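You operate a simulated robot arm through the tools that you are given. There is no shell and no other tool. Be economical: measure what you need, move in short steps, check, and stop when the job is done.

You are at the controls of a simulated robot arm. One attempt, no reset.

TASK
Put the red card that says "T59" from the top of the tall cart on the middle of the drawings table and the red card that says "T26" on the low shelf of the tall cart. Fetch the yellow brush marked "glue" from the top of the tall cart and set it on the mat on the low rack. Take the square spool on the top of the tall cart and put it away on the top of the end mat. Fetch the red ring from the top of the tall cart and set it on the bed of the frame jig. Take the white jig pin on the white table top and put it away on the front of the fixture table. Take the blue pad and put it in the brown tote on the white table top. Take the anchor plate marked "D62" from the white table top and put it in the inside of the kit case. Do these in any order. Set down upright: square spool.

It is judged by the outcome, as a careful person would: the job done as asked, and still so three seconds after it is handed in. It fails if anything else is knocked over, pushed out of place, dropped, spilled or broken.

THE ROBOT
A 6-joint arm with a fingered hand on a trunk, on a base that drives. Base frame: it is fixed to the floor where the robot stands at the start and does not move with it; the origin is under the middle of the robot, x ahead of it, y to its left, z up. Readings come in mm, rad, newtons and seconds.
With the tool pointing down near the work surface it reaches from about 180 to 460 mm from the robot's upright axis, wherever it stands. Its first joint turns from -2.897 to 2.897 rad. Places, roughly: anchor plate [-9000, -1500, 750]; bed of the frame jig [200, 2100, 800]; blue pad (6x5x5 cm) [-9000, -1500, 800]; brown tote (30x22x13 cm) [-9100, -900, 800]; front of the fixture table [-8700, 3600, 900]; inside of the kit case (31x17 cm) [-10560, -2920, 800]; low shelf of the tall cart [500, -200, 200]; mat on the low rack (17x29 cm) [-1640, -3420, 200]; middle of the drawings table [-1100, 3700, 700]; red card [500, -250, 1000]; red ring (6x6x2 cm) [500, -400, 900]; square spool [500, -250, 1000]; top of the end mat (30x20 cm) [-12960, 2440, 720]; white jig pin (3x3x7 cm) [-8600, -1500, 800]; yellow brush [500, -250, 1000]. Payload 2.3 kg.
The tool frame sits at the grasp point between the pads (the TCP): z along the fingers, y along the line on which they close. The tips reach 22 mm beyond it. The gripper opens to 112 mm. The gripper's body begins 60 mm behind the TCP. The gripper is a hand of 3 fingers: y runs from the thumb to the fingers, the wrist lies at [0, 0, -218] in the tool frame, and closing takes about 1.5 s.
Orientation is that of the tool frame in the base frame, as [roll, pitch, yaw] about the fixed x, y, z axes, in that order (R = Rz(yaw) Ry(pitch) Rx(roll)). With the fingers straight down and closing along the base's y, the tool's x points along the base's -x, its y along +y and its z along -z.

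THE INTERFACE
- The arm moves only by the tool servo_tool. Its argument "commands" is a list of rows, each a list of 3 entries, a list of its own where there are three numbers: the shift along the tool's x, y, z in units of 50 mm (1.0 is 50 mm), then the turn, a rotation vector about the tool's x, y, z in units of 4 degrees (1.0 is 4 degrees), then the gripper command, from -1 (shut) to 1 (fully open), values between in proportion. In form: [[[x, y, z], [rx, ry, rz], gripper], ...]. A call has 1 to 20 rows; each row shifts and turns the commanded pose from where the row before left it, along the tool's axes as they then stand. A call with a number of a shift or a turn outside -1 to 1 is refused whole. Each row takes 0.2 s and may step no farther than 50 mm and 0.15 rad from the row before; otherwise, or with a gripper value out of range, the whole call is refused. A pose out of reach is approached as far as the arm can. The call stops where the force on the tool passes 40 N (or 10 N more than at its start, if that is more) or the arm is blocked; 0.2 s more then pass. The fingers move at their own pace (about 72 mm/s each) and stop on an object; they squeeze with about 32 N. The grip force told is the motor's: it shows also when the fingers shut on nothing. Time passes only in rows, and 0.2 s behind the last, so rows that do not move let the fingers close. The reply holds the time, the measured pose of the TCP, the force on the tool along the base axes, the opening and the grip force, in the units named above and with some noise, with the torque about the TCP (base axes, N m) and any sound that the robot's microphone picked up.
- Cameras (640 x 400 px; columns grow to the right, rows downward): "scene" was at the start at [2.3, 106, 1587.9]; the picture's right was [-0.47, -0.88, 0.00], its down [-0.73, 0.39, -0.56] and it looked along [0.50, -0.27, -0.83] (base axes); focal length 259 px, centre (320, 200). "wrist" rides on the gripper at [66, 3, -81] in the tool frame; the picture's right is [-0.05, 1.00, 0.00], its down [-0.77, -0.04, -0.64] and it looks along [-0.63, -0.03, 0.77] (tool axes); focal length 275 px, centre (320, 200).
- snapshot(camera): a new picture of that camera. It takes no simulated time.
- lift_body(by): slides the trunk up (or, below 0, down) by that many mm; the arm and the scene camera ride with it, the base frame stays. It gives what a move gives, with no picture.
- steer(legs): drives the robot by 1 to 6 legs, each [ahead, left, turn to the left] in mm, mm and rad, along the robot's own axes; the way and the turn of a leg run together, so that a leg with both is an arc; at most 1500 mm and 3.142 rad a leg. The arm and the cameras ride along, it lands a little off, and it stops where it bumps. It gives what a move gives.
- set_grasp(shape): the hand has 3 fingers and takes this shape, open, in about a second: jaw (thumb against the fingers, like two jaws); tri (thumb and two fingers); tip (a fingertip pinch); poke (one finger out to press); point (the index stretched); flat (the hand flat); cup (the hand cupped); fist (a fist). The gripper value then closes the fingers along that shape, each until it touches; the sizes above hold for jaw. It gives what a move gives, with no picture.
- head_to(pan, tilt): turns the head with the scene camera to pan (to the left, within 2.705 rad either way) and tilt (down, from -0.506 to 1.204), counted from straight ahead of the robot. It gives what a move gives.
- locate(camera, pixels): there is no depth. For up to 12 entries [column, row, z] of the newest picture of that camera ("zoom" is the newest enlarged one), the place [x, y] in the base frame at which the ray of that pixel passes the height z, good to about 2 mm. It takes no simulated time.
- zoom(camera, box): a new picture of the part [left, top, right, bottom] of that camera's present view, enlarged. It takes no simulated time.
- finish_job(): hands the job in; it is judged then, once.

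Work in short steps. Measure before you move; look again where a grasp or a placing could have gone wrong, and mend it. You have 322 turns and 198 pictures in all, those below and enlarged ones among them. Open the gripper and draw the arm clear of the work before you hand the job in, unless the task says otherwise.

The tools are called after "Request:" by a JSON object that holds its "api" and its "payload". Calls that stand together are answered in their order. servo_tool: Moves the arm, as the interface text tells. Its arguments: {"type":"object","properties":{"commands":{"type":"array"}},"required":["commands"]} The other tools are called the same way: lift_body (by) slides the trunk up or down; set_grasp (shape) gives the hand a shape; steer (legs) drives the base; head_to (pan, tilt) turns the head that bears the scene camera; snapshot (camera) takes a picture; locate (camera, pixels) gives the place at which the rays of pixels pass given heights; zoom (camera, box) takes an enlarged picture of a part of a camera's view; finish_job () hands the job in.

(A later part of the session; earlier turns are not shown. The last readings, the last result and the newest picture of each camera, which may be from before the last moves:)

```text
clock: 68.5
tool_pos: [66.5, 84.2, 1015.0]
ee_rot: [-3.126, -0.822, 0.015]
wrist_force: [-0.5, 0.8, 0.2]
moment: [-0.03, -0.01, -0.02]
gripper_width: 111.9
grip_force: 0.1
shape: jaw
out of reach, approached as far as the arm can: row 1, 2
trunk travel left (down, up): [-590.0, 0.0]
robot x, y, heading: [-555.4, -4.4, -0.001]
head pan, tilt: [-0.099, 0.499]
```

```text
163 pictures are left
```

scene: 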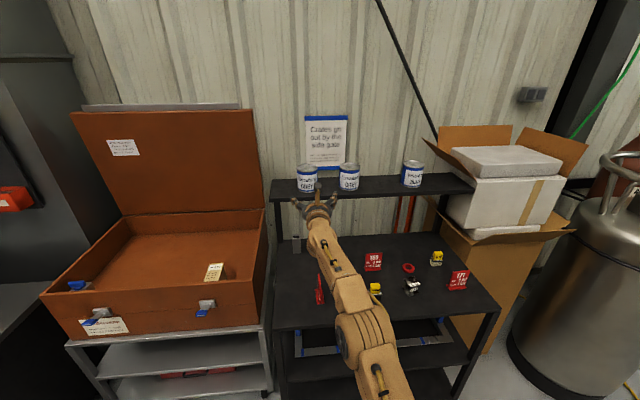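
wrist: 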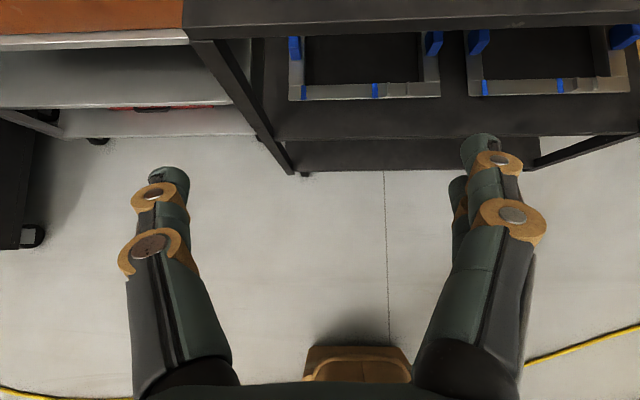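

The arm is at a joint limit there. Test whether it gets freer farther out: extend ahead 50 mm and down.

Request:
{"api": "servo_tool", "payload": {"commands": [[[-0.36, 0.2, 0.34], [0, 0, 0], 1], [[-0.36, 0.2, 0.34], [0, 0, 0], 1], [[0, 0, 0], [0, 0, 0], 1]]}}

Request:
{"api": "head_to", "payload": {"pan": 0.0, "tilt": 1.0}}

Request:
{"api": "snapshot", "payload": {"camera": "scene"}}

```text
clock: 69.3
tool_pos: [83.1, 48.9, 973.3]
ee_rot: [3.116, -0.87, 0.009]
wrist_force: [-0.3, -0.1, -0.5]
moment: [-0.01, 0.02, 0.01]
gripper_width: 112.0
grip_force: 0.0
shape: jaw
out of reach, approached as far as the arm can: row 1
trunk travel left (down, up): [-590.0, 0.0]
robot x, y, heading: [-556.1, -1.1, 0.001]
head pan, tilt: [-0.099, 0.499]
```

```text
clock: 70.2
tool_pos: [82.3, 48.5, 973.0]
ee_rot: [3.116, -0.87, 0.01]
wrist_force: [0.8, 0.0, 0.2]
moment: [-0.03, 0.0, -0.01]
gripper_width: 111.9
grip_force: 0.1
shape: jaw
trunk travel left (down, up): [-590.0, 0.0]
robot x, y, heading: [-554.3, 0.1, -0.001]
head pan, tilt: [0.0, 1.0]
```

```text
162 pictures are left
```

scene: 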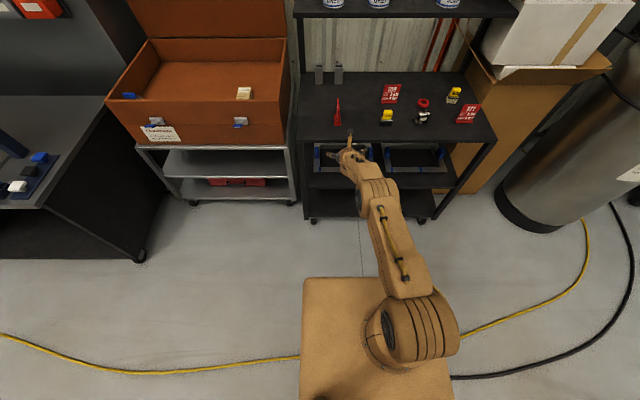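

Lower works better. Go down to z≈892, y≈60 while still clear of the cart (edge x≈282).

Request:
{"api": "servo_tool", "payload": {"commands": [[[-0.64, -0.11, 0.53], [0, 0, 0], 1], [[-0.63, -0.11, 0.53], [0, 0, 0], 1], [[0, 0, 0], [0, 0, 0], 1]]}}

Request:
{"api": "snapshot", "payload": {"camera": "wrist"}}

```text
clock: 71.0
tool_pos: [70.4, 55.2, 901.9]
ee_rot: [3.117, -0.872, 0.011]
wrist_force: [0.4, -0.1, -0.5]
moment: [0.0, -0.02, -0.03]
gripper_width: 111.9
grip_force: 0.2
shape: jaw
out of reach, approached as far as the arm can: row 1, 2
trunk travel left (down, up): [-590.0, 0.0]
robot x, y, heading: [-550.4, 1.6, -0.0]
head pan, tilt: [0.0, 1.0]
```

```text
161 pictures are left
```

wrist: 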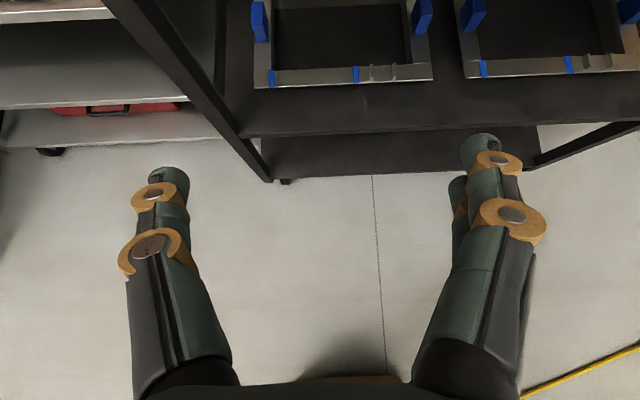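

The arm works only near full extension with this tilt; go to a steeper 50° below horizontal for margin, and retract 40 mm.

Request:
{"api": "servo_tool", "payload": {"commands": [[[-0.3, 0, -0.3], [0, -1, 0], 1], [[-0.3, 0, -0.3], [0, -1, 0], 1], [[0, 0, 0], [0, -0.5, 0], 1], [[0, 0, 0], [0, 0, 0], 1]]}}

```text
clock: 72.0
tool_pos: [40.8, 55.0, 899.4]
ee_rot: [3.114, -0.714, 0.004]
wrist_force: [0.4, -0.4, 0.1]
moment: [-0.01, 0.0, -0.01]
gripper_width: 111.8
grip_force: 0.0
shape: jaw
out of reach, approached as far as the arm can: row 1, 2
trunk travel left (down, up): [-590.0, 0.0]
robot x, y, heading: [-554.2, -2.3, 0.003]
head pan, tilt: [0.0, 1.0]
```

Reachable at (41, 55, 899). Drive ahead 250 and look at alignment with the card plate.

Request:
{"api": "steer", "payload": {"legs": [[255, 0, 0]]}}

Request:
{"api": "snapshot", "payload": {"camera": "wrist"}}

Request:
{"api": "head_to", "payload": {"pan": 0.1, "tilt": 0.9}}

Request:
{"api": "zoom", "payload": {"camera": "scene", "box": [220, 100, 420, 240]}}

```text
clock: 73.9
tool_pos: [294.6, 58.4, 899.0]
ee_rot: [3.115, -0.716, 0.008]
wrist_force: [1.1, 0.6, -0.3]
moment: [-0.03, 0.0, 0.01]
gripper_width: 112.1
grip_force: 0.1
shape: jaw
trunk travel left (down, up): [-590.0, 0.0]
robot x, y, heading: [-300.1, -2.6, 0.0]
head pan, tilt: [0.0, 1.0]
```

```text
160 pictures are left
```

wrist: 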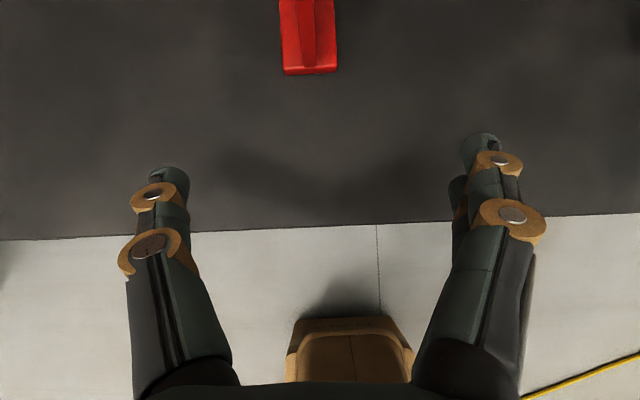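

```text
clock: 74.5
tool_pos: [295.0, 58.4, 898.8]
ee_rot: [3.115, -0.717, 0.008]
wrist_force: [0.3, 0.1, 0.0]
moment: [-0.01, 0.02, 0.02]
gripper_width: 112.1
grip_force: 0.0
shape: jaw
trunk travel left (down, up): [-590.0, 0.0]
robot x, y, heading: [-297.5, 1.8, 0.008]
head pan, tilt: [0.099, 0.901]
```

```text
2.86 times, centred on (320, 170) of scene
```

zoom: 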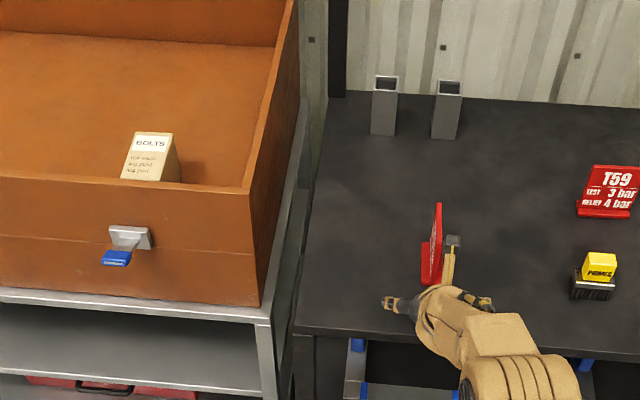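

Locate the foot's near edge and the cart's near edge.

Request:
{"api": "locate", "payload": {"camera": "wrist", "pixels": [[284, 72, 838], [337, 72, 838], [310, 75, 835], [320, 226, 835], [308, 66, 846]]}}

```text
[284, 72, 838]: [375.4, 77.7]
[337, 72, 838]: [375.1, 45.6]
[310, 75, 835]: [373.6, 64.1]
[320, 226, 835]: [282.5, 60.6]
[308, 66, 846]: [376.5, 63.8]
```

Foot near edge at x=374, centre y=62. Drive 96 mm ahead, nudge y, then close.

Request:
{"api": "steer", "payload": {"legs": [[96, 0, 0]]}}

Request:
{"api": "servo_tool", "payload": {"commands": [[[0, -0.06, 0], [0, 0, 0], 1], [[0, 0, 0], [0, 0, 0], -1], [[0, 0, 0], [0, 0, 0], -1], [[0, 0, 0], [0, 0, 0], -1], [[0, 0, 0], [0, 0, 0], -1], [[0, 0, 0], [0, 0, 0], -1], [[0, 0, 0], [0, 0, 0], -1], [[0, 0, 0], [0, 0, 0], -1], [[0, 0, 0], [0, 0, 0], -1]]}}

Request:
{"api": "snapshot", "payload": {"camera": "wrist"}}

```text
clock: 75.7
tool_pos: [391.2, 61.3, 897.8]
ee_rot: [3.112, -0.717, 0.013]
wrist_force: [0.7, -0.4, -0.5]
moment: [0.02, -0.02, -0.01]
gripper_width: 111.7
grip_force: 0.0
shape: jaw
trunk travel left (down, up): [-590.0, 0.0]
robot x, y, heading: [-203.3, 0.6, 0.007]
head pan, tilt: [0.099, 0.901]
```

```text
clock: 77.7
tool_pos: [391.7, 62.9, 899.1]
ee_rot: [3.114, -0.718, 0.012]
wrist_force: [-0.3, 0.2, 0.0]
moment: [0.0, 0.03, 0.0]
gripper_width: 2.0
grip_force: 31.9
shape: jaw
trunk travel left (down, up): [-590.0, 0.0]
robot x, y, heading: [-204.1, -1.1, 0.003]
head pan, tilt: [0.099, 0.901]
```

```text
158 pictures are left
```

wrist: 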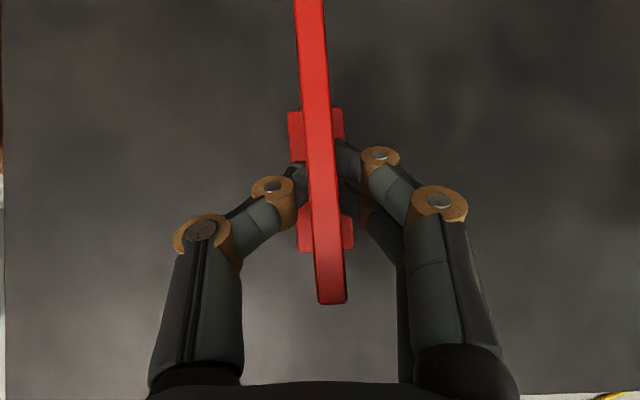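

Gripped. Lift 30 mm, back off.

Request:
{"api": "servo_tool", "payload": {"commands": [[[0.2, 0, -0.23], [0, 0, 0], -1], [[0.2, 0, -0.23], [0, 0, 0], -1], [[0, 0, 0], [0, 0, 0], -1]]}}

Request:
{"api": "steer", "payload": {"legs": [[-300, 0, 0]]}}

Request:
{"api": "lift_body", "payload": {"by": -400}}

Request:
{"api": "lift_body", "payload": {"by": -185}}

Request:
{"api": "head_to", "payload": {"pan": 0.05, "tilt": 0.5}}

Request:
{"api": "snapshot", "payload": {"camera": "scene"}}

Request:
{"api": "snapshot", "payload": {"camera": "wrist"}}

```text
clock: 78.5
tool_pos: [392.6, 63.5, 931.5]
ee_rot: [3.114, -0.715, 0.014]
wrist_force: [-0.4, -0.5, -0.9]
moment: [0.0, 0.01, 0.01]
gripper_width: 1.8
grip_force: 31.9
shape: jaw
trunk travel left (down, up): [-590.0, 0.0]
robot x, y, heading: [-201.2, -0.1, 0.01]
head pan, tilt: [0.099, 0.901]
```

```text
clock: 80.5
tool_pos: [94.9, 63.8, 930.7]
ee_rot: [3.114, -0.717, 0.014]
wrist_force: [-0.2, -0.3, 0.4]
moment: [-0.02, 0.0, -0.02]
gripper_width: 1.8
grip_force: 32.2
shape: jaw
trunk travel left (down, up): [-590.0, 0.0]
robot x, y, heading: [-497.3, -1.0, 0.013]
head pan, tilt: [0.099, 0.901]
```

```text
clock: 84.3
tool_pos: [95.5, 63.7, 531.4]
ee_rot: [3.115, -0.716, 0.016]
wrist_force: [0.2, 1.3, -0.5]
moment: [0.05, -0.04, 0.01]
gripper_width: 2.0
grip_force: 32.0
shape: jaw
trunk travel left (down, up): [-190.0, 400.0]
robot x, y, heading: [-500.9, 0.7, 0.008]
head pan, tilt: [0.099, 0.901]
```

```text
clock: 86.4
tool_pos: [94.8, 63.4, 345.2]
ee_rot: [3.113, -0.717, 0.015]
wrist_force: [0.4, 0.1, -0.1]
moment: [-0.02, 0.01, 0.0]
gripper_width: 1.9
grip_force: 32.3
shape: jaw
trunk travel left (down, up): [-5.0, 585.0]
robot x, y, heading: [-497.4, -3.1, 0.013]
head pan, tilt: [0.099, 0.901]
```

```text
clock: 87.3
tool_pos: [95.3, 63.7, 346.0]
ee_rot: [3.114, -0.715, 0.015]
wrist_force: [-0.3, -0.1, -0.3]
moment: [-0.02, 0.01, -0.05]
gripper_width: 1.9
grip_force: 32.3
shape: jaw
trunk travel left (down, up): [-5.0, 585.0]
robot x, y, heading: [-499.9, 0.3, 0.012]
head pan, tilt: [0.051, 0.499]
```

```text
157 pictures are left
```

scene: 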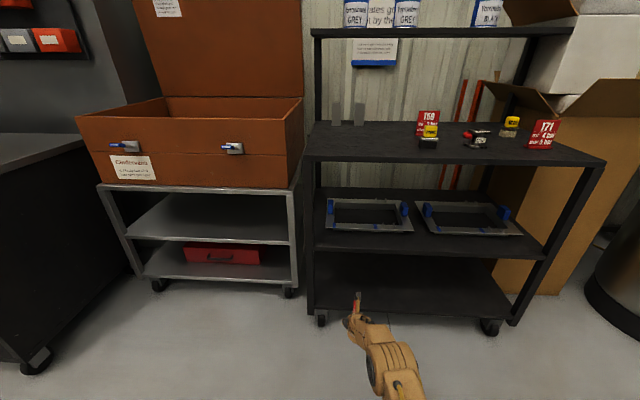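

```text
156 pictures are left
```

wrist: 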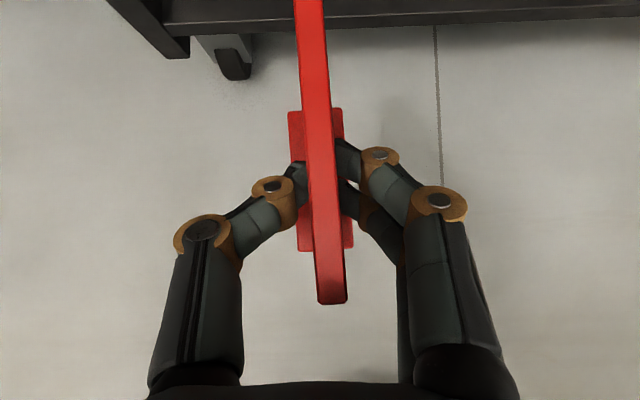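

Find shelf heights: test which z gives x≈282 at each shelf's near edge.

Request:
{"api": "locate", "payload": {"camera": "scene", "pixels": [[430, 163, 835], [430, 252, 500], [430, 252, 530], [430, 252, 470], [430, 310, 200], [430, 310, 250], [430, 310, 300], [318, 300, 250], [318, 300, 300], [430, 316, 200], [430, 316, 250]]}}

Request:
{"api": "zoom", "payload": {"camera": "scene", "box": [300, 180, 540, 340]}}

```text
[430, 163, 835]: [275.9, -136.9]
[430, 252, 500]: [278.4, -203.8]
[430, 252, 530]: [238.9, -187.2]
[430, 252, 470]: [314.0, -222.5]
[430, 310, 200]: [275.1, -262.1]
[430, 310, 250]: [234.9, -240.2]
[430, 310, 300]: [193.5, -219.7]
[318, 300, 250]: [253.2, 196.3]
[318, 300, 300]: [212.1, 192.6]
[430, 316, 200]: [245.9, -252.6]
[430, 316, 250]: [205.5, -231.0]
```

```text
2.50 times, centred on (420, 260) of scene
```

zoom: 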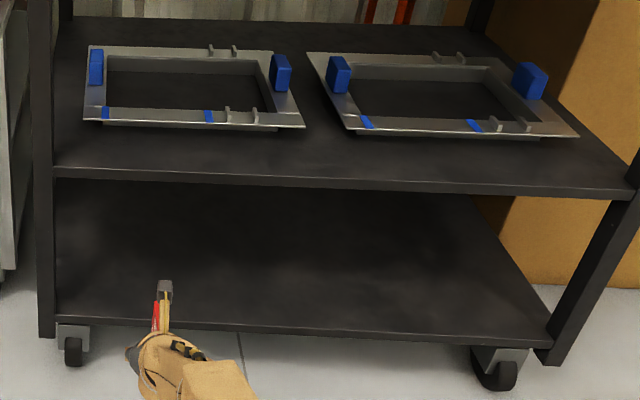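

Low shelf z≈195, middle shelf ≈497. Lower the card by ~60 mm (bottom ≈ 222) before entering.

Request:
{"api": "servo_tool", "payload": {"commands": [[[-0.4, 0, 0.45], [0, 0, 0], -1], [[-0.39, 0, 0.46], [0, 0, 0], -1], [[0, 0, 0], [0, 0, 0], -1]]}}

```text
clock: 88.1
tool_pos: [95.9, 60.4, 285.5]
ee_rot: [3.115, -0.717, 0.014]
wrist_force: [-0.3, 0.3, -0.5]
moment: [0.01, 0.04, 0.02]
gripper_width: 1.7
grip_force: 31.7
shape: jaw
trunk travel left (down, up): [-5.0, 585.0]
robot x, y, heading: [-498.6, -3.1, 0.015]
head pan, tilt: [0.051, 0.499]
```

Reachable. Drive ahead 245 so the foot lands x≈325–400 over the shelf.

Request:
{"api": "steer", "payload": {"legs": [[245, 0, 0]]}}

Request:
{"api": "snapshot", "payload": {"camera": "wrist"}}

Request:
{"api": "snapshot", "payload": {"camera": "scene"}}

```text
clock: 89.8
tool_pos: [337.3, 65.2, 285.8]
ee_rot: [3.112, -0.717, 0.017]
wrist_force: [-0.2, 0.3, -0.2]
moment: [0.01, 0.01, -0.02]
gripper_width: 1.6
grip_force: 31.9
shape: jaw
trunk travel left (down, up): [-5.0, 585.0]
robot x, y, heading: [-255.4, -1.4, 0.014]
head pan, tilt: [0.051, 0.499]
```

```text
154 pictures are left
```

wrist: 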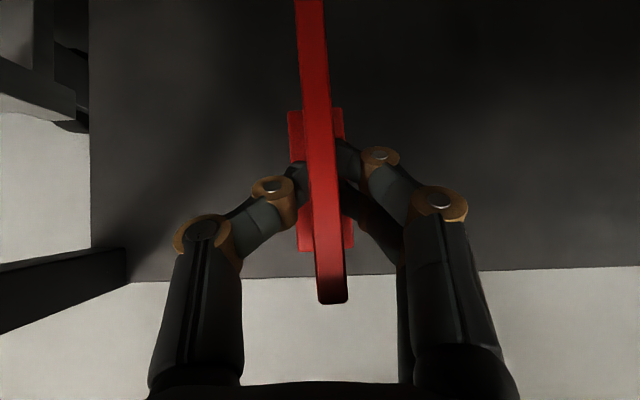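

```text
153 pictures are left
```

scene: 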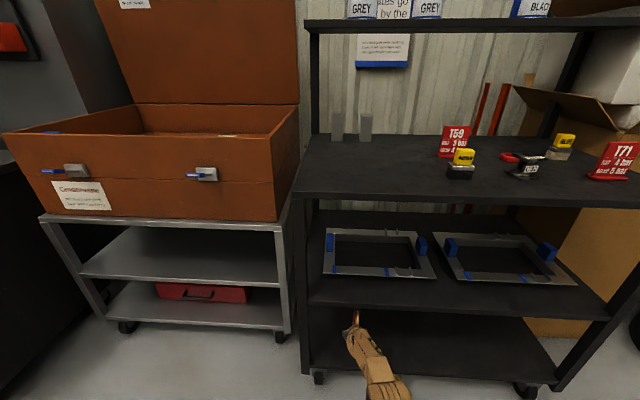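

Check shelf edge position against the foot.

Request:
{"api": "locate", "payload": {"camera": "wrist", "pixels": [[250, 278, 195], [355, 250, 223], [295, 112, 223]]}}

Request:
{"api": "servo_tool", "payload": {"commands": [[[-0.15, 0, 0.17], [0, 0, 0], -1], [[-0.1, 0, 0.11], [0, 0, 0], -1], [[0, 0, 0], [0, 0, 0], -1]]}}

```text
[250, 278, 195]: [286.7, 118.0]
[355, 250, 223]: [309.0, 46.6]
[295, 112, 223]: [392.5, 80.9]
```

```text
clock: 90.6
tool_pos: [328.0, 70.2, 269.8]
ee_rot: [3.113, -0.715, 0.017]
wrist_force: [-0.3, 0.1, -1.0]
moment: [-0.01, 0.01, 0.01]
gripper_width: 1.6
grip_force: 31.8
shape: jaw
out of reach, approached as far as the arm can: row 1, 2
trunk travel left (down, up): [-5.0, 585.0]
robot x, y, heading: [-257.0, 1.8, 0.015]
head pan, tilt: [0.051, 0.499]
```

Reach edge; use the trunk's last 5 mm, then lower a bit with slight retraction until contact.

Request:
{"api": "lift_body", "payload": {"by": -5}}

Request:
{"api": "servo_tool", "payload": {"commands": [[[-0.09, 0, 0.03], [0, 0, 0], -1], [[-0.09, 0, 0.03], [0, 0, 0], -1], [[0, 0, 0], [0, 0, 0], -1]]}}

```text
clock: 91.2
tool_pos: [328.3, 69.6, 266.5]
ee_rot: [3.115, -0.715, 0.018]
wrist_force: [0.0, 0.8, -0.2]
moment: [0.0, 0.01, -0.02]
gripper_width: 2.0
grip_force: 32.5
shape: jaw
trunk travel left (down, up): [0.0, 590.0]
robot x, y, heading: [-251.2, -0.4, 0.017]
head pan, tilt: [0.051, 0.499]
```

```text
clock: 92.0
tool_pos: [323.7, 69.8, 256.2]
ee_rot: [3.115, -0.717, 0.019]
wrist_force: [0.5, -0.3, -0.8]
moment: [0.0, 0.02, 0.01]
gripper_width: 2.0
grip_force: 31.7
shape: jaw
trunk travel left (down, up): [0.0, 590.0]
robot x, y, heading: [-255.7, 2.3, 0.011]
head pan, tilt: [0.051, 0.499]
```

No contact yet; keep lowering in 3–4 mm steps.

Request:
{"api": "servo_tool", "payload": {"commands": [[[-0.06, 0, 0.05], [0, 0, 0], -1], [[0, 0, 0], [0, 0, 0], -1]]}}

Request:
{"api": "servo_tool", "payload": {"commands": [[[-0.05, 0, 0.04], [0, 0, 0], -1], [[0, 0, 0], [0, 0, 0], -1]]}}

Request:
{"api": "snapshot", "payload": {"camera": "wrist"}}

```text
clock: 92.6
tool_pos: [321.0, 70.1, 253.8]
ee_rot: [3.114, -0.715, 0.016]
wrist_force: [-0.5, -0.7, -0.4]
moment: [0.0, 0.0, -0.02]
gripper_width: 2.0
grip_force: 32.3
shape: jaw
trunk travel left (down, up): [0.0, 590.0]
robot x, y, heading: [-256.4, 1.6, 0.02]
head pan, tilt: [0.051, 0.499]
```

```text
clock: 93.2
tool_pos: [320.3, 71.1, 253.8]
ee_rot: [3.114, -0.715, 0.018]
wrist_force: [0.1, -0.5, 0.6]
moment: [-0.05, 0.04, 0.01]
gripper_width: 1.9
grip_force: 32.4
shape: jaw
out of reach, approached as far as the arm can: row 1
trunk travel left (down, up): [0.0, 590.0]
robot x, y, heading: [-256.5, 0.8, 0.017]
head pan, tilt: [0.051, 0.499]
```

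```text
152 pictures are left
```

wrist: 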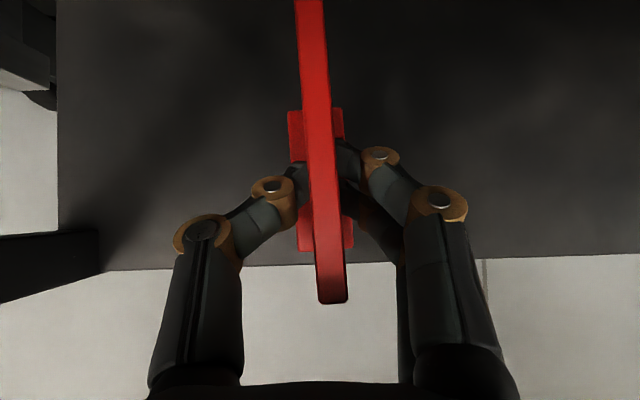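

Out of reach downward. Determine the true shelf height by triangulating the edge.

Request:
{"api": "locate", "payload": {"camera": "wrist", "pixels": [[140, 270, 195], [140, 270, 180], [140, 270, 160], [580, 257, 195], [580, 257, 160], [352, 250, 190]]}}

Request:
{"api": "zoom", "payload": {"camera": "scene", "box": [300, 290, 460, 400]}}

Request:
{"api": "locate", "payload": {"camera": "scene", "pixels": [[480, 376, 195], [480, 376, 180], [480, 376, 160]]}}

```text
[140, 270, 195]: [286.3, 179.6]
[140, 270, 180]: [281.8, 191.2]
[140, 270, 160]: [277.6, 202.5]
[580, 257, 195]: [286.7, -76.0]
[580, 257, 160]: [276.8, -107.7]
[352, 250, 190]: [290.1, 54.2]
```

```text
3.64 times, centred on (380, 345) of scene
```

zoom: 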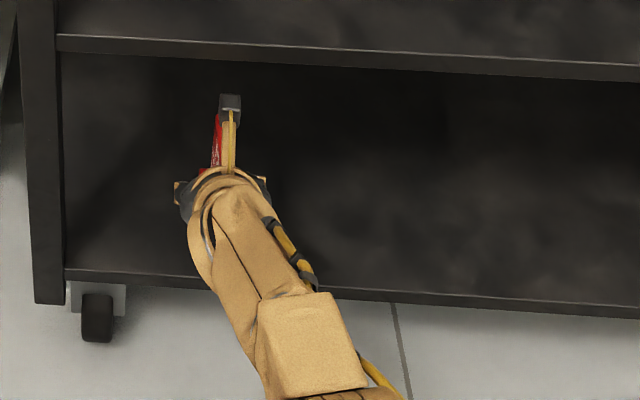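

```text
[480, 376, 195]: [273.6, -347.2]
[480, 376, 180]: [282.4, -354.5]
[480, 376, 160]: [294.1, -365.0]
```

Edge fits z≈180, so ~10 mm to go. Drive 30 mm closer, then lower with retraction.

Request:
{"api": "steer", "payload": {"legs": [[35, 0, 0]]}}

Request:
{"api": "servo_tool", "payload": {"commands": [[[-0.25, 0, -0.1], [0, 0, 0], -1], [[0, 0, 0], [0, 0, 0], -1]]}}

```text
clock: 94.0
tool_pos: [356.7, 72.3, 252.9]
ee_rot: [3.113, -0.716, 0.017]
wrist_force: [-0.1, 0.2, 0.0]
moment: [0.0, 0.03, -0.05]
gripper_width: 1.8
grip_force: 32.0
shape: jaw
trunk travel left (down, up): [0.0, 590.0]
robot x, y, heading: [-219.4, 1.5, 0.018]
head pan, tilt: [0.051, 0.499]
```

```text
clock: 94.6
tool_pos: [355.8, 72.1, 253.6]
ee_rot: [3.113, -0.715, 0.018]
wrist_force: [0.4, 0.2, -1.0]
moment: [0.01, 0.04, 0.02]
gripper_width: 1.7
grip_force: 31.9
shape: jaw
out of reach, approached as far as the arm can: row 1
trunk travel left (down, up): [0.0, 590.0]
robot x, y, heading: [-218.4, 1.9, 0.015]
head pan, tilt: [0.051, 0.499]
```

At the tilt limit. Tilt 4° steeper to free the joint and lower; the small card tilt will settle flat.

Request:
{"api": "servo_tool", "payload": {"commands": [[[0, 0, 0], [0, -1, 0], -1], [[-0.09, 0, 0.1], [0, 0, 0], -1], [[0, 0, 0], [0, 0, 0], -1]]}}

```text
clock: 95.4
tool_pos: [347.3, 76.6, 249.7]
ee_rot: [3.115, -0.647, 0.016]
wrist_force: [-0.3, 1.2, -0.6]
moment: [0.0, 0.01, 0.0]
gripper_width: 2.2
grip_force: 31.6
shape: jaw
out of reach, approached as far as the arm can: row 1, 2
trunk travel left (down, up): [0.0, 590.0]
robot x, y, heading: [-224.2, 2.6, 0.015]
head pan, tilt: [0.051, 0.499]
```

Continue a few mm down.

Request:
{"api": "servo_tool", "payload": {"commands": [[[-0.06, 0, 0.06], [0, -0.3, 0], -1], [[0, 0, 0], [0, 0, 0], -1]]}}

Request:
{"api": "servo_tool", "payload": {"commands": [[[-0.06, 0, 0.06], [0, -0.3, 0], -1], [[0, 0, 0], [0, 0, 0], -1]]}}

```text
clock: 96.0
tool_pos: [344.6, 77.1, 247.2]
ee_rot: [3.116, -0.624, 0.015]
wrist_force: [0.3, 0.4, 0.1]
moment: [0.01, 0.02, -0.01]
gripper_width: 1.6
grip_force: 31.8
shape: jaw
out of reach, approached as far as the arm can: row 1
trunk travel left (down, up): [0.0, 590.0]
robot x, y, heading: [-221.4, 2.1, 0.013]
head pan, tilt: [0.051, 0.499]
```

```text
clock: 96.6
tool_pos: [337.8, 78.6, 251.1]
ee_rot: [3.116, -0.6, 0.014]
wrist_force: [-1.1, 0.9, 0.5]
moment: [-0.01, -0.01, 0.0]
gripper_width: 1.8
grip_force: 31.7
shape: jaw
out of reach, approached as far as the arm can: row 1
trunk travel left (down, up): [0.0, 590.0]
robot x, y, heading: [-222.7, 4.4, 0.011]
head pan, tilt: [0.051, 0.499]
```

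Far edge of the foot should be almost touching. Verify with pictures.

Request:
{"api": "snapshot", "payload": {"camera": "wrist"}}

Request:
{"api": "zoom", "payload": {"camera": "scene", "box": [320, 290, 440, 370]}}

```text
150 pictures are left
```

wrist: 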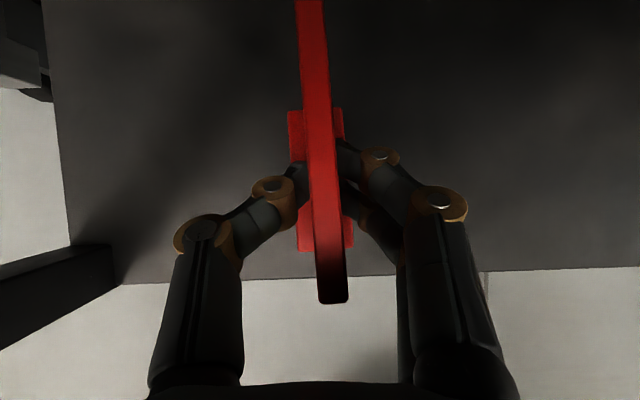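

```text
5.00 times, centred on (380, 330) of scene
```

zoom: 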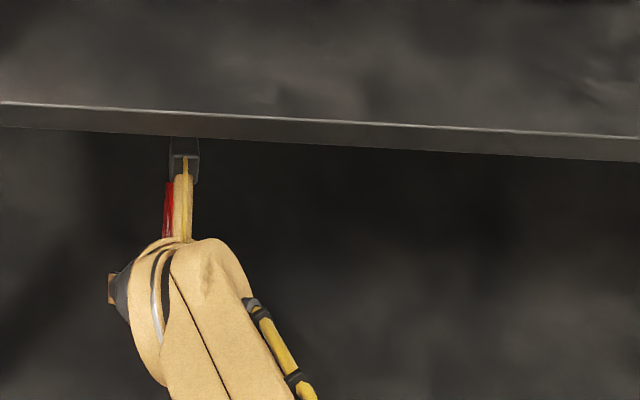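

Request:
{"api": "locate", "payload": {"camera": "wrist", "pixels": [[280, 279, 195], [280, 279, 180], [280, 279, 165], [560, 269, 180], [560, 269, 165], [62, 160, 180], [62, 160, 165]]}}

```text
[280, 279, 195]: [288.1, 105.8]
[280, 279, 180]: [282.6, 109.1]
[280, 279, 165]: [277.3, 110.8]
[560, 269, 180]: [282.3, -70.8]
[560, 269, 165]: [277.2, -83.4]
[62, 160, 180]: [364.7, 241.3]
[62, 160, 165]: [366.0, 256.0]
```

Shelf z≈180 confirmed. Try one more pure-down 4 mm.

Request:
{"api": "servo_tool", "payload": {"commands": [[[-0.05, 0, 0.07], [0, 0, 0], -1], [[0, 0, 0], [0, 0, 0], -1]]}}

```text
clock: 97.2
tool_pos: [339.4, 79.5, 247.3]
ee_rot: [3.115, -0.604, 0.014]
wrist_force: [-0.8, 0.5, -0.7]
moment: [-0.02, -0.01, -0.02]
gripper_width: 2.0
grip_force: 32.0
shape: jaw
trunk travel left (down, up): [0.0, 590.0]
robot x, y, heading: [-222.4, 1.0, 0.014]
head pan, tilt: [0.051, 0.499]
```

In reach now; continue down.

Request:
{"api": "servo_tool", "payload": {"commands": [[[-0.04, 0, 0.05], [0, 0, 0], -1], [[0, 0, 0], [0, 0, 0], -1]]}}

Request:
{"api": "servo_tool", "payload": {"commands": [[[-0.04, 0, 0.05], [0, 0, 0], -1], [[0, 0, 0], [0, 0, 0], -1]]}}

```text
clock: 97.8
tool_pos: [339.9, 78.6, 243.3]
ee_rot: [3.118, -0.605, 0.015]
wrist_force: [-0.1, -0.4, -0.7]
moment: [-0.01, 0.0, 0.0]
gripper_width: 1.9
grip_force: 32.1
shape: jaw
trunk travel left (down, up): [0.0, 590.0]
robot x, y, heading: [-222.7, -2.7, 0.014]
head pan, tilt: [0.051, 0.499]
```

```text
clock: 98.4
tool_pos: [337.1, 80.1, 240.7]
ee_rot: [3.118, -0.605, 0.013]
wrist_force: [0.7, -0.2, 0.5]
moment: [0.0, 0.01, 0.0]
gripper_width: 1.8
grip_force: 32.0
shape: jaw
trunk travel left (down, up): [0.0, 590.0]
robot x, y, heading: [-226.1, 1.9, 0.015]
head pan, tilt: [0.051, 0.499]
```

Still no contact; continue.

Request:
{"api": "servo_tool", "payload": {"commands": [[[-0.04, 0, 0.05], [0, 0, 0], -1], [[-0.04, 0, 0.05], [0, 0, 0], -1], [[0, 0, 0], [0, 0, 0], -1]]}}

Request:
{"api": "servo_tool", "payload": {"commands": [[[-0.04, 0, 0.05], [0, 0, 0], -1], [[0, 0, 0], [0, 0, 0], -1]]}}

```text
clock: 99.2
tool_pos: [333.7, 82.4, 234.4]
ee_rot: [3.116, -0.603, 0.013]
wrist_force: [-0.2, -1.1, -0.5]
moment: [-0.01, -0.02, 0.05]
gripper_width: 1.9
grip_force: 31.9
shape: jaw
out of reach, approached as far as the arm can: row 1
trunk travel left (down, up): [0.0, 590.0]
robot x, y, heading: [-219.0, 3.0, 0.015]
head pan, tilt: [0.051, 0.499]
```

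```text
clock: 99.8
tool_pos: [333.7, 82.2, 234.8]
ee_rot: [3.116, -0.604, 0.014]
wrist_force: [-0.7, 0.5, -0.2]
moment: [-0.05, 0.06, -0.01]
gripper_width: 1.7
grip_force: 32.4
shape: jaw
out of reach, approached as far as the arm can: row 1
trunk travel left (down, up): [0.0, 590.0]
robot x, y, heading: [-221.3, 2.3, 0.016]
head pan, tilt: [0.051, 0.499]
```

Look closely at where the foot is relative to the shelf.

Request:
{"api": "snapshot", "payload": {"camera": "wrist"}}

Request:
{"api": "snapshot", "payload": {"camera": "scene"}}

```text
148 pictures are left
```

wrist: 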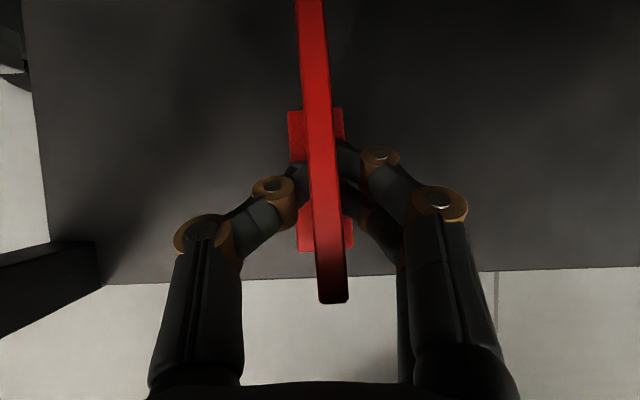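

```text
147 pictures are left
```

scene: 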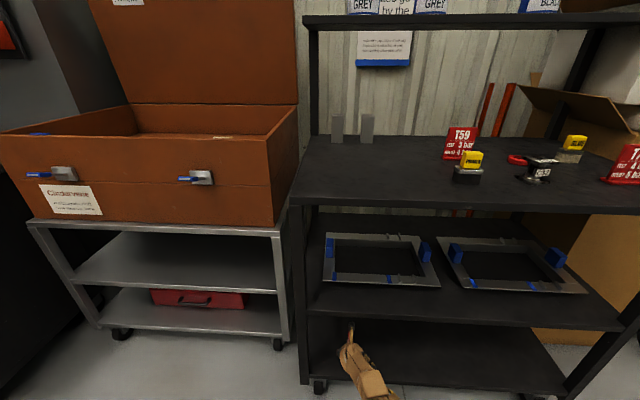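

Request:
{"api": "locate", "payload": {"camera": "wrist", "pixels": [[230, 280, 180], [230, 280, 150], [560, 268, 180], [560, 268, 150], [40, 200, 180], [40, 200, 150], [40, 200, 165]]}}

Request:
{"api": "locate", "payload": {"camera": "scene", "pixels": [[450, 382, 180], [450, 382, 150], [450, 295, 497], [430, 213, 835], [430, 197, 835], [450, 318, 497]]}}

Request:
{"api": "zoom", "payload": {"camera": "scene", "box": [290, 280, 490, 400]}}

```text
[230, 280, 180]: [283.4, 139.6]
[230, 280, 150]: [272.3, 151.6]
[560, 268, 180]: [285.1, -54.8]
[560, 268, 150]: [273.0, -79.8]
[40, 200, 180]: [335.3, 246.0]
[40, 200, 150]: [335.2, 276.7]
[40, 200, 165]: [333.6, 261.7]
```

```text
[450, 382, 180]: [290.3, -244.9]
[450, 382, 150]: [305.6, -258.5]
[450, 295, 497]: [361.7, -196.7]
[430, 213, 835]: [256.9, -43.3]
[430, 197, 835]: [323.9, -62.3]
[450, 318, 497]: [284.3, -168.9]
```

```text
3.20 times, centred on (390, 340) of scene
```

zoom: 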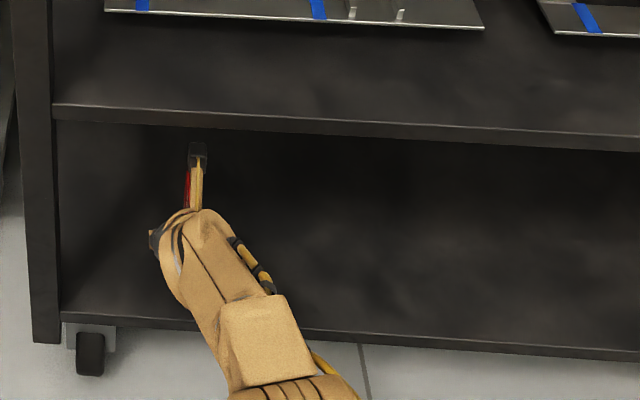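

Intersect scene and wrist rays on the shelf's left edge to nail its height.

Request:
{"api": "locate", "payload": {"camera": "zoom", "pixels": [[62, 312, 180], [62, 312, 150], [62, 320, 180], [62, 320, 150], [460, 340, 180], [460, 340, 165], [460, 340, 150], [460, 348, 165]]}}

Request:
{"api": "zoom", "payload": {"camera": "wrist", "box": [0, 160, 200, 300]}}

```text
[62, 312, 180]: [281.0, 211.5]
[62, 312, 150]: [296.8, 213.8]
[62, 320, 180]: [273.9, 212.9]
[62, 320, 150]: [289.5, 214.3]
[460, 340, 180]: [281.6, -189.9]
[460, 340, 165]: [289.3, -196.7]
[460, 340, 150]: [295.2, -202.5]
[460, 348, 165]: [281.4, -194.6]
```

```text
2.86 times, centred on (100, 230) of wrist
```

zoom: 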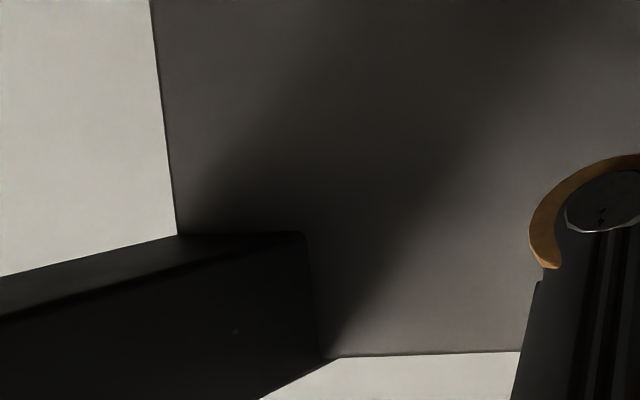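

Request:
{"api": "locate", "payload": {"camera": "wrist", "pixels": [[114, 285, 195], [114, 285, 180], [114, 285, 165], [114, 285, 150], [62, 242, 180], [62, 242, 165]]}}

```text
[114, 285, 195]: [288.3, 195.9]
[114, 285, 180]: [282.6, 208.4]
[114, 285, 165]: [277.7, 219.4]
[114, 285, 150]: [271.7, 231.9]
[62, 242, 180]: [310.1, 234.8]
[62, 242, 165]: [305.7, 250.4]
```

Shelf ≈175, so the card is essentially at the surface. Release gently.

Request:
{"api": "servo_tool", "payload": {"commands": [[[0, 0, 0], [0, 0, 0], -0.8], [[0, 0, 0], [0, 0, 0], -0.6], [[0, 0, 0], [0, 0, 0], -0.3], [[0, 0, 0], [0, 0, 0], 0], [[0, 0, 0], [0, 0, 0], 0.5], [[0, 0, 0], [0, 0, 0], 1], [[0, 0, 0], [0, 0, 0], 1]]}}

Request:
{"api": "snapshot", "payload": {"camera": "wrist"}}

```text
clock: 101.4
tool_pos: [332.7, 81.7, 234.8]
ee_rot: [3.115, -0.603, 0.013]
wrist_force: [0.4, 0.4, 0.2]
moment: [0.01, 0.02, 0.0]
gripper_width: 111.7
grip_force: 0.0
shape: jaw
trunk travel left (down, up): [0.0, 590.0]
robot x, y, heading: [-219.1, -0.4, 0.015]
head pan, tilt: [0.051, 0.499]
```

```text
144 pictures are left
```

wrist: 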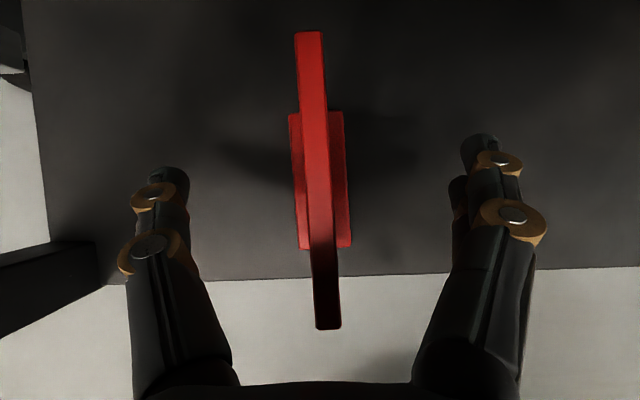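

Card stands. Back off and check from the scene camera.

Request:
{"api": "steer", "payload": {"legs": [[-330, 0, 0]]}}

Request:
{"api": "head_to", "payload": {"pan": 0.1, "tilt": 0.45}}

Request:
{"api": "zoom", "payload": {"camera": "scene", "box": [200, 130, 520, 330]}}

```text
clock: 103.6
tool_pos: [3.0, 80.0, 234.9]
ee_rot: [3.114, -0.603, 0.017]
wrist_force: [0.6, -0.4, -0.1]
moment: [0.0, -0.02, -0.03]
gripper_width: 112.4
grip_force: 0.1
shape: jaw
trunk travel left (down, up): [0.0, 590.0]
robot x, y, heading: [-552.5, -0.2, 0.013]
head pan, tilt: [0.051, 0.499]
```

```text
clock: 104.2
tool_pos: [1.5, 78.9, 233.5]
ee_rot: [3.115, -0.604, 0.017]
wrist_force: [0.7, -0.5, -0.6]
moment: [0.0, 0.01, 0.02]
gripper_width: 111.9
grip_force: 0.0
shape: jaw
trunk travel left (down, up): [0.0, 590.0]
robot x, y, heading: [-552.9, -4.2, 0.016]
head pan, tilt: [0.099, 0.45]
```

```text
2.00 times, centred on (360, 230) of scene
```

zoom: 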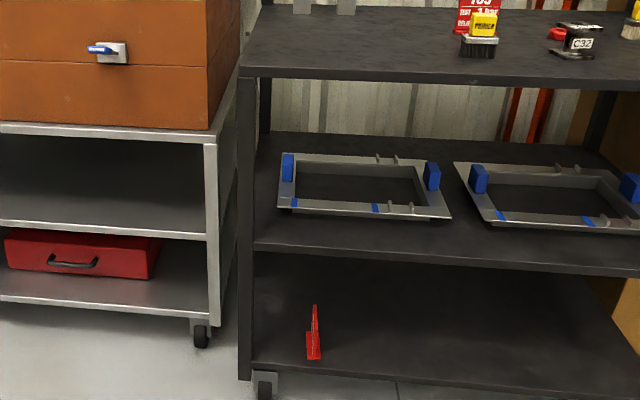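

T26 is done. Raise the trunk and restore the tool to vertical with yaw 90°.

Request:
{"api": "lift_body", "payload": {"by": 400}}

Request:
{"api": "lift_body", "payload": {"by": 190}}

Request:
{"api": "servo_tool", "payload": {"commands": [[[0, 0, 0], [0, -1, 0], 1], [[0, 0, 0], [0, -1, 0], 1], [[0, 0, 0], [0, -1, 0], 1], [[0, 0, 0], [0, -1, 0], 1], [[0, 0, 0], [0, -1, 0], 1], [[0, 0, 0], [0, -1, 0], 1], [[0, 0, 0], [0, -1, 0], 1], [[0, 0, 0], [0, -1, 0], 1], [[0, 0, 0], [0, -0.65, 0], 1], [[-0.8, 0, 0], [0, 0, 0], 1], [[-0.8, 0, 0], [0, 0, 0], 1], [[-0.8, 0, 0], [0, 0, 0], 1], [[0, 0, -0.8], [0, 0, -1], 1], [[0, 0, -0.8], [0, 0, -1], 1], [[0, 0, -0.8], [0, 0, -1], 1], [[0, 0, -0.8], [0, 0, -1], 1], [[0, 0, 0], [0, 0, -1], 1], [[0, 0, 0], [0, 0, -1], 1], [[0, 0, 0], [0, 0, -1], 1], [[0, 0, 0], [0, 0, -1], 1]]}}

Request:
{"api": "servo_tool", "payload": {"commands": [[[0, 0, 0], [0, 0, -1], 1], [[0, 0, 0], [0, 0, -1], 1], [[0, 0, 0], [0, 0, -1], 1], [[0, 0, 0], [0, 0, -1], 1], [[0, 0, 0], [0, 0, -1], 1], [[0, 0, 0], [0, 0, -1], 1], [[0, 0, 0], [0, 0, -1], 1], [[0, 0, 0], [0, 0, -1], 1], [[0, 0, 0], [0, 0, -1], 1], [[0, 0, 0], [0, 0, -1], 1], [[0, 0, 0], [0, 0, -1], 1], [[0, 0, 0], [0, 0, -1], 1], [[0, 0, 0], [0, 0, -1], 1], [[0, 0, 0], [0, 0, -1], 1], [[0, 0, 0], [0, 0, -0.2], 1]]}}

```text
clock: 108.1
tool_pos: [3.5, 79.0, 635.1]
ee_rot: [3.116, -0.604, 0.017]
wrist_force: [-0.7, 0.2, -0.5]
moment: [-0.04, 0.02, -0.01]
gripper_width: 111.8
grip_force: 0.1
shape: jaw
trunk travel left (down, up): [-400.0, 190.0]
robot x, y, heading: [-550.5, -2.9, 0.015]
head pan, tilt: [0.099, 0.45]
```

```text
clock: 110.2
tool_pos: [2.8, 78.9, 824.7]
ee_rot: [3.116, -0.603, 0.018]
wrist_force: [0.4, 0.1, 0.7]
moment: [-0.03, 0.01, -0.05]
gripper_width: 111.9
grip_force: 0.0
shape: jaw
trunk travel left (down, up): [-590.0, 0.0]
robot x, y, heading: [-549.1, -4.1, 0.016]
head pan, tilt: [0.099, 0.45]
```

```text
clock: 114.4
tool_pos: [-199.3, 78.2, 1030.2]
ee_rot: [3.124, 0.011, 0.564]
wrist_force: [0.1, 0.4, -0.2]
moment: [0.01, -0.01, 0.03]
gripper_width: 111.9
grip_force: 0.0
shape: jaw
out of reach, approached as far as the arm can: row 1, 2, 3, 4, 5, 6, 7, 8, 9
trunk travel left (down, up): [-590.0, 0.0]
robot x, y, heading: [-552.6, -1.0, 0.012]
head pan, tilt: [0.099, 0.45]
```

```text
clock: 117.6
tool_pos: [-201.1, 77.3, 1030.0]
ee_rot: [3.139, 0.021, 1.554]
wrist_force: [-0.7, 0.4, -0.3]
moment: [-0.02, 0.0, 0.01]
gripper_width: 111.7
grip_force: 0.0
shape: jaw
trunk travel left (down, up): [-590.0, 0.0]
robot x, y, heading: [-548.0, -3.9, 0.022]
head pan, tilt: [0.099, 0.45]
```

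Drive to face T59: y≈−145, x≈+50, and correct heading.

Request:
{"api": "steer", "payload": {"legs": [[0, -145, -0.016], [590, 0, 0]]}}

Request:
{"api": "snapshot", "payload": {"camera": "wrist"}}

```text
clock: 121.8
tool_pos: [385.3, -74.9, 1031.5]
ee_rot: [3.139, 0.02, 1.536]
wrist_force: [0.2, -0.7, 0.4]
moment: [0.01, 0.04, -0.01]
gripper_width: 112.1
grip_force: 0.0
shape: jaw
trunk travel left (down, up): [-590.0, 0.0]
robot x, y, heading: [39.3, -150.2, 0.004]
head pan, tilt: [0.099, 0.45]
```

```text
142 pictures are left
```

wrist: 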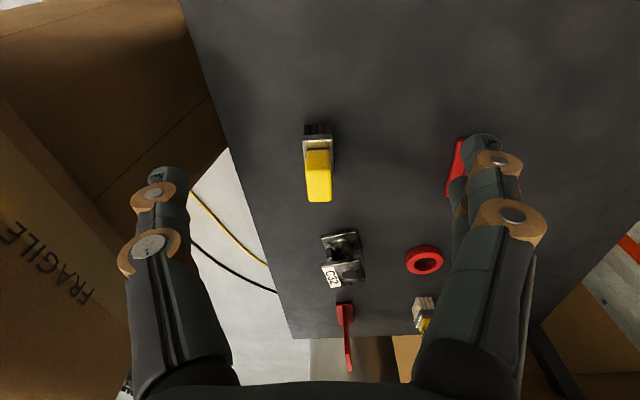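

Request:
{"api": "locate", "payload": {"camera": "wrist", "pixels": [[463, 140, 840], [450, 195, 840], [424, 260, 850], [345, 240, 840], [424, 300, 840], [318, 130, 840], [345, 310, 840], [322, 130, 835], [305, 160, 850]]}}

```text
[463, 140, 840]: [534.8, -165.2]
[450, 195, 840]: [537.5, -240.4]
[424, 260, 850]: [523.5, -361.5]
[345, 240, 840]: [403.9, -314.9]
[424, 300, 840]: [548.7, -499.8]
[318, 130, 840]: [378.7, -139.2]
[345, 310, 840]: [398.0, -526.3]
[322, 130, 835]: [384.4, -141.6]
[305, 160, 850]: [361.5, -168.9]
```

T59 plate near (553, −203), needs robot x≈100. The trunk plate's underside (~960) clears the cart top; creep ahead 55 mm, and shift 40 mm right.

Request:
{"api": "steer", "payload": {"legs": [[30, -45, 0]]}}

Request:
{"api": "steer", "payload": {"legs": [[25, 0, 0]]}}

Request:
{"api": "head_to", "payload": {"pan": 0.0, "tilt": 1.2}}

Request:
{"api": "snapshot", "payload": {"camera": "scene"}}

```text
clock: 122.8
tool_pos: [415.8, -119.8, 1031.6]
ee_rot: [3.141, 0.021, 1.536]
wrist_force: [0.7, -1.0, 0.0]
moment: [0.01, 0.04, 0.02]
gripper_width: 112.1
grip_force: 0.0
shape: jaw
trunk travel left (down, up): [-590.0, 0.0]
robot x, y, heading: [64.5, -193.6, 0.006]
head pan, tilt: [0.099, 0.45]
```

```text
clock: 123.7
tool_pos: [433.9, -119.6, 1031.6]
ee_rot: [3.138, 0.02, 1.539]
wrist_force: [-0.3, -0.2, 0.2]
moment: [0.01, 0.0, 0.03]
gripper_width: 111.8
grip_force: 0.2
shape: jaw
trunk travel left (down, up): [-590.0, 0.0]
robot x, y, heading: [81.6, -197.3, -0.0]
head pan, tilt: [0.099, 0.45]
stopped in leg 1: the robot was blocked; the commanded pose is now the measured one
```

```text
clock: 124.8
tool_pos: [432.5, -119.7, 1031.7]
ee_rot: [3.14, 0.022, 1.535]
wrist_force: [0.4, -0.2, 0.2]
moment: [0.0, -0.03, -0.03]
gripper_width: 111.7
grip_force: 0.0
shape: jaw
trunk travel left (down, up): [-590.0, 0.0]
robot x, y, heading: [81.6, -193.8, -0.002]
head pan, tilt: [0.0, 1.201]
```

```text
141 pictures are left
```

scene: 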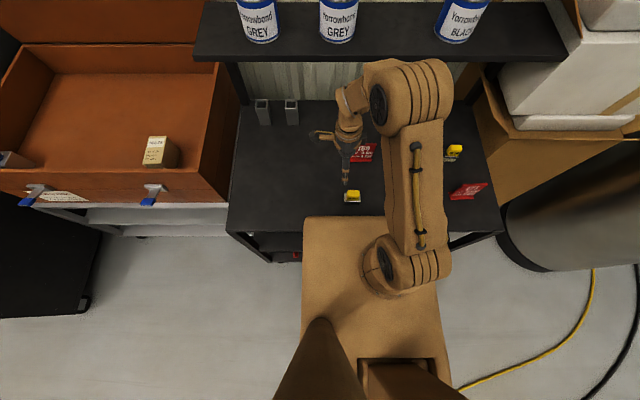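

Bumped at x≈81; back off 4 mm. Check positions after the touch, then move toward T59.

Request:
{"api": "steer", "payload": {"legs": [[-4, 0, 0]]}}

Request:
{"api": "servo_tool", "payload": {"commands": [[[-0.8, 0.8, 0], [0, 0, 0], 1], [[-0.8, 0.8, 0], [0, 0, 0], 1], [[0, 0.75, 0], [0, 0, 0], 1], [[0, 0, 0], [0, 0, 0], 1]]}}

Request:
{"api": "snapshot", "payload": {"camera": "wrist"}}

```text
clock: 125.5
tool_pos: [429.8, -119.7, 1030.5]
ee_rot: [3.138, 0.019, 1.536]
wrist_force: [-0.4, 0.1, -0.3]
moment: [0.0, 0.01, 0.0]
gripper_width: 111.6
grip_force: 0.1
shape: jaw
trunk travel left (down, up): [-590.0, 0.0]
robot x, y, heading: [73.4, -192.4, 0.002]
head pan, tilt: [0.0, 1.201]
```

```text
refused: row 1 steps farther than a row can; nothing moved
```

```text
140 pictures are left
```

wrist: 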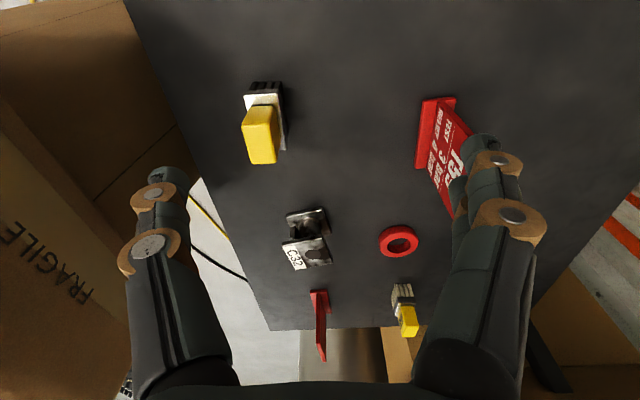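

Request:
{"api": "locate", "payload": {"camera": "wrist", "pixels": [[422, 100, 840], [416, 166, 840], [457, 98, 840], [400, 241, 850], [310, 225, 840], [402, 295, 840], [270, 330, 835]]}}

Request:
{"api": "servo_tool", "payload": {"commands": [[[-0.7, 0.6, 0], [0, 0, 0], 1], [[-0.7, 0.6, 0], [0, 0, 0], 1], [[-0.1, 0.8, 0], [0, 0, 0], 1], [[0, 0, 0], [0, 0, 0], 1]]}}

Request:
{"api": "snapshot", "payload": {"camera": "wrist"}}

```text
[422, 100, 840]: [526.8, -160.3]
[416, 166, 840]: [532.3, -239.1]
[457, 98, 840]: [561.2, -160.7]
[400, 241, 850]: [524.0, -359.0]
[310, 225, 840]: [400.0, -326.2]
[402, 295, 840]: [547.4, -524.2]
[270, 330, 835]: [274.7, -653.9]
```

```text
clock: 126.5
tool_pos: [523.3, -198.8, 1035.6]
ee_rot: [3.139, 0.02, 1.535]
wrist_force: [-0.2, -0.1, 0.5]
moment: [0.01, -0.01, -0.02]
gripper_width: 111.8
grip_force: 0.0
shape: jaw
trunk travel left (down, up): [-590.0, 0.0]
robot x, y, heading: [82.7, -193.2, 0.001]
head pan, tilt: [0.0, 1.201]
```

```text
139 pictures are left
```

wrist: 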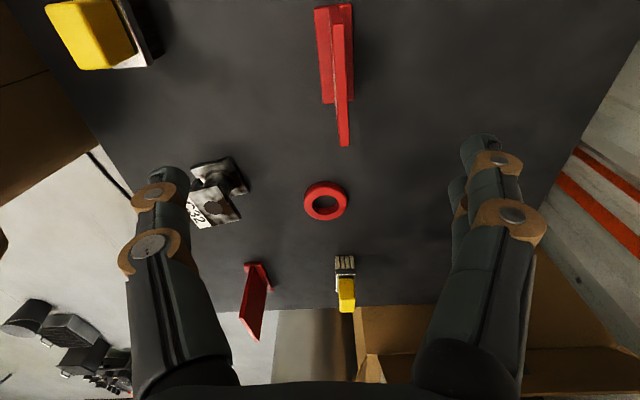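

Request:
{"api": "locate", "payload": {"camera": "wrist", "pixels": [[344, 146, 930], [337, 30, 930], [316, 8, 840], [352, 5, 840], [323, 103, 838], [325, 201, 850]]}}

Request:
{"api": "servo_tool", "payload": {"commands": [[[0, 0.3, 0.2], [0, 0, 0], 1], [[0, 0.14, 0.4], [0, 0, 0], 1], [[0, 0, 0.4], [0, 0, 0], 1], [[0, 0, 0.4], [0, 0, 0], 1], [[0, 0, 0], [0, 0, 0], 1]]}}

```text
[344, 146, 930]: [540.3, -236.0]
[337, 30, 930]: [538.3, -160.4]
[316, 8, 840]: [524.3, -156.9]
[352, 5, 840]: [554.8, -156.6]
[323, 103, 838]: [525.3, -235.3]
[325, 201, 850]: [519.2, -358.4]
```

```text
clock: 127.8
tool_pos: [548.4, -199.4, 965.0]
ee_rot: [3.137, 0.021, 1.537]
wrist_force: [1.1, 0.2, 0.4]
moment: [0.02, -0.03, -0.01]
gripper_width: 112.1
grip_force: 0.0
shape: jaw
trunk travel left (down, up): [-590.0, 0.0]
robot x, y, heading: [78.8, -192.0, -0.002]
head pan, tilt: [0.0, 1.201]
```

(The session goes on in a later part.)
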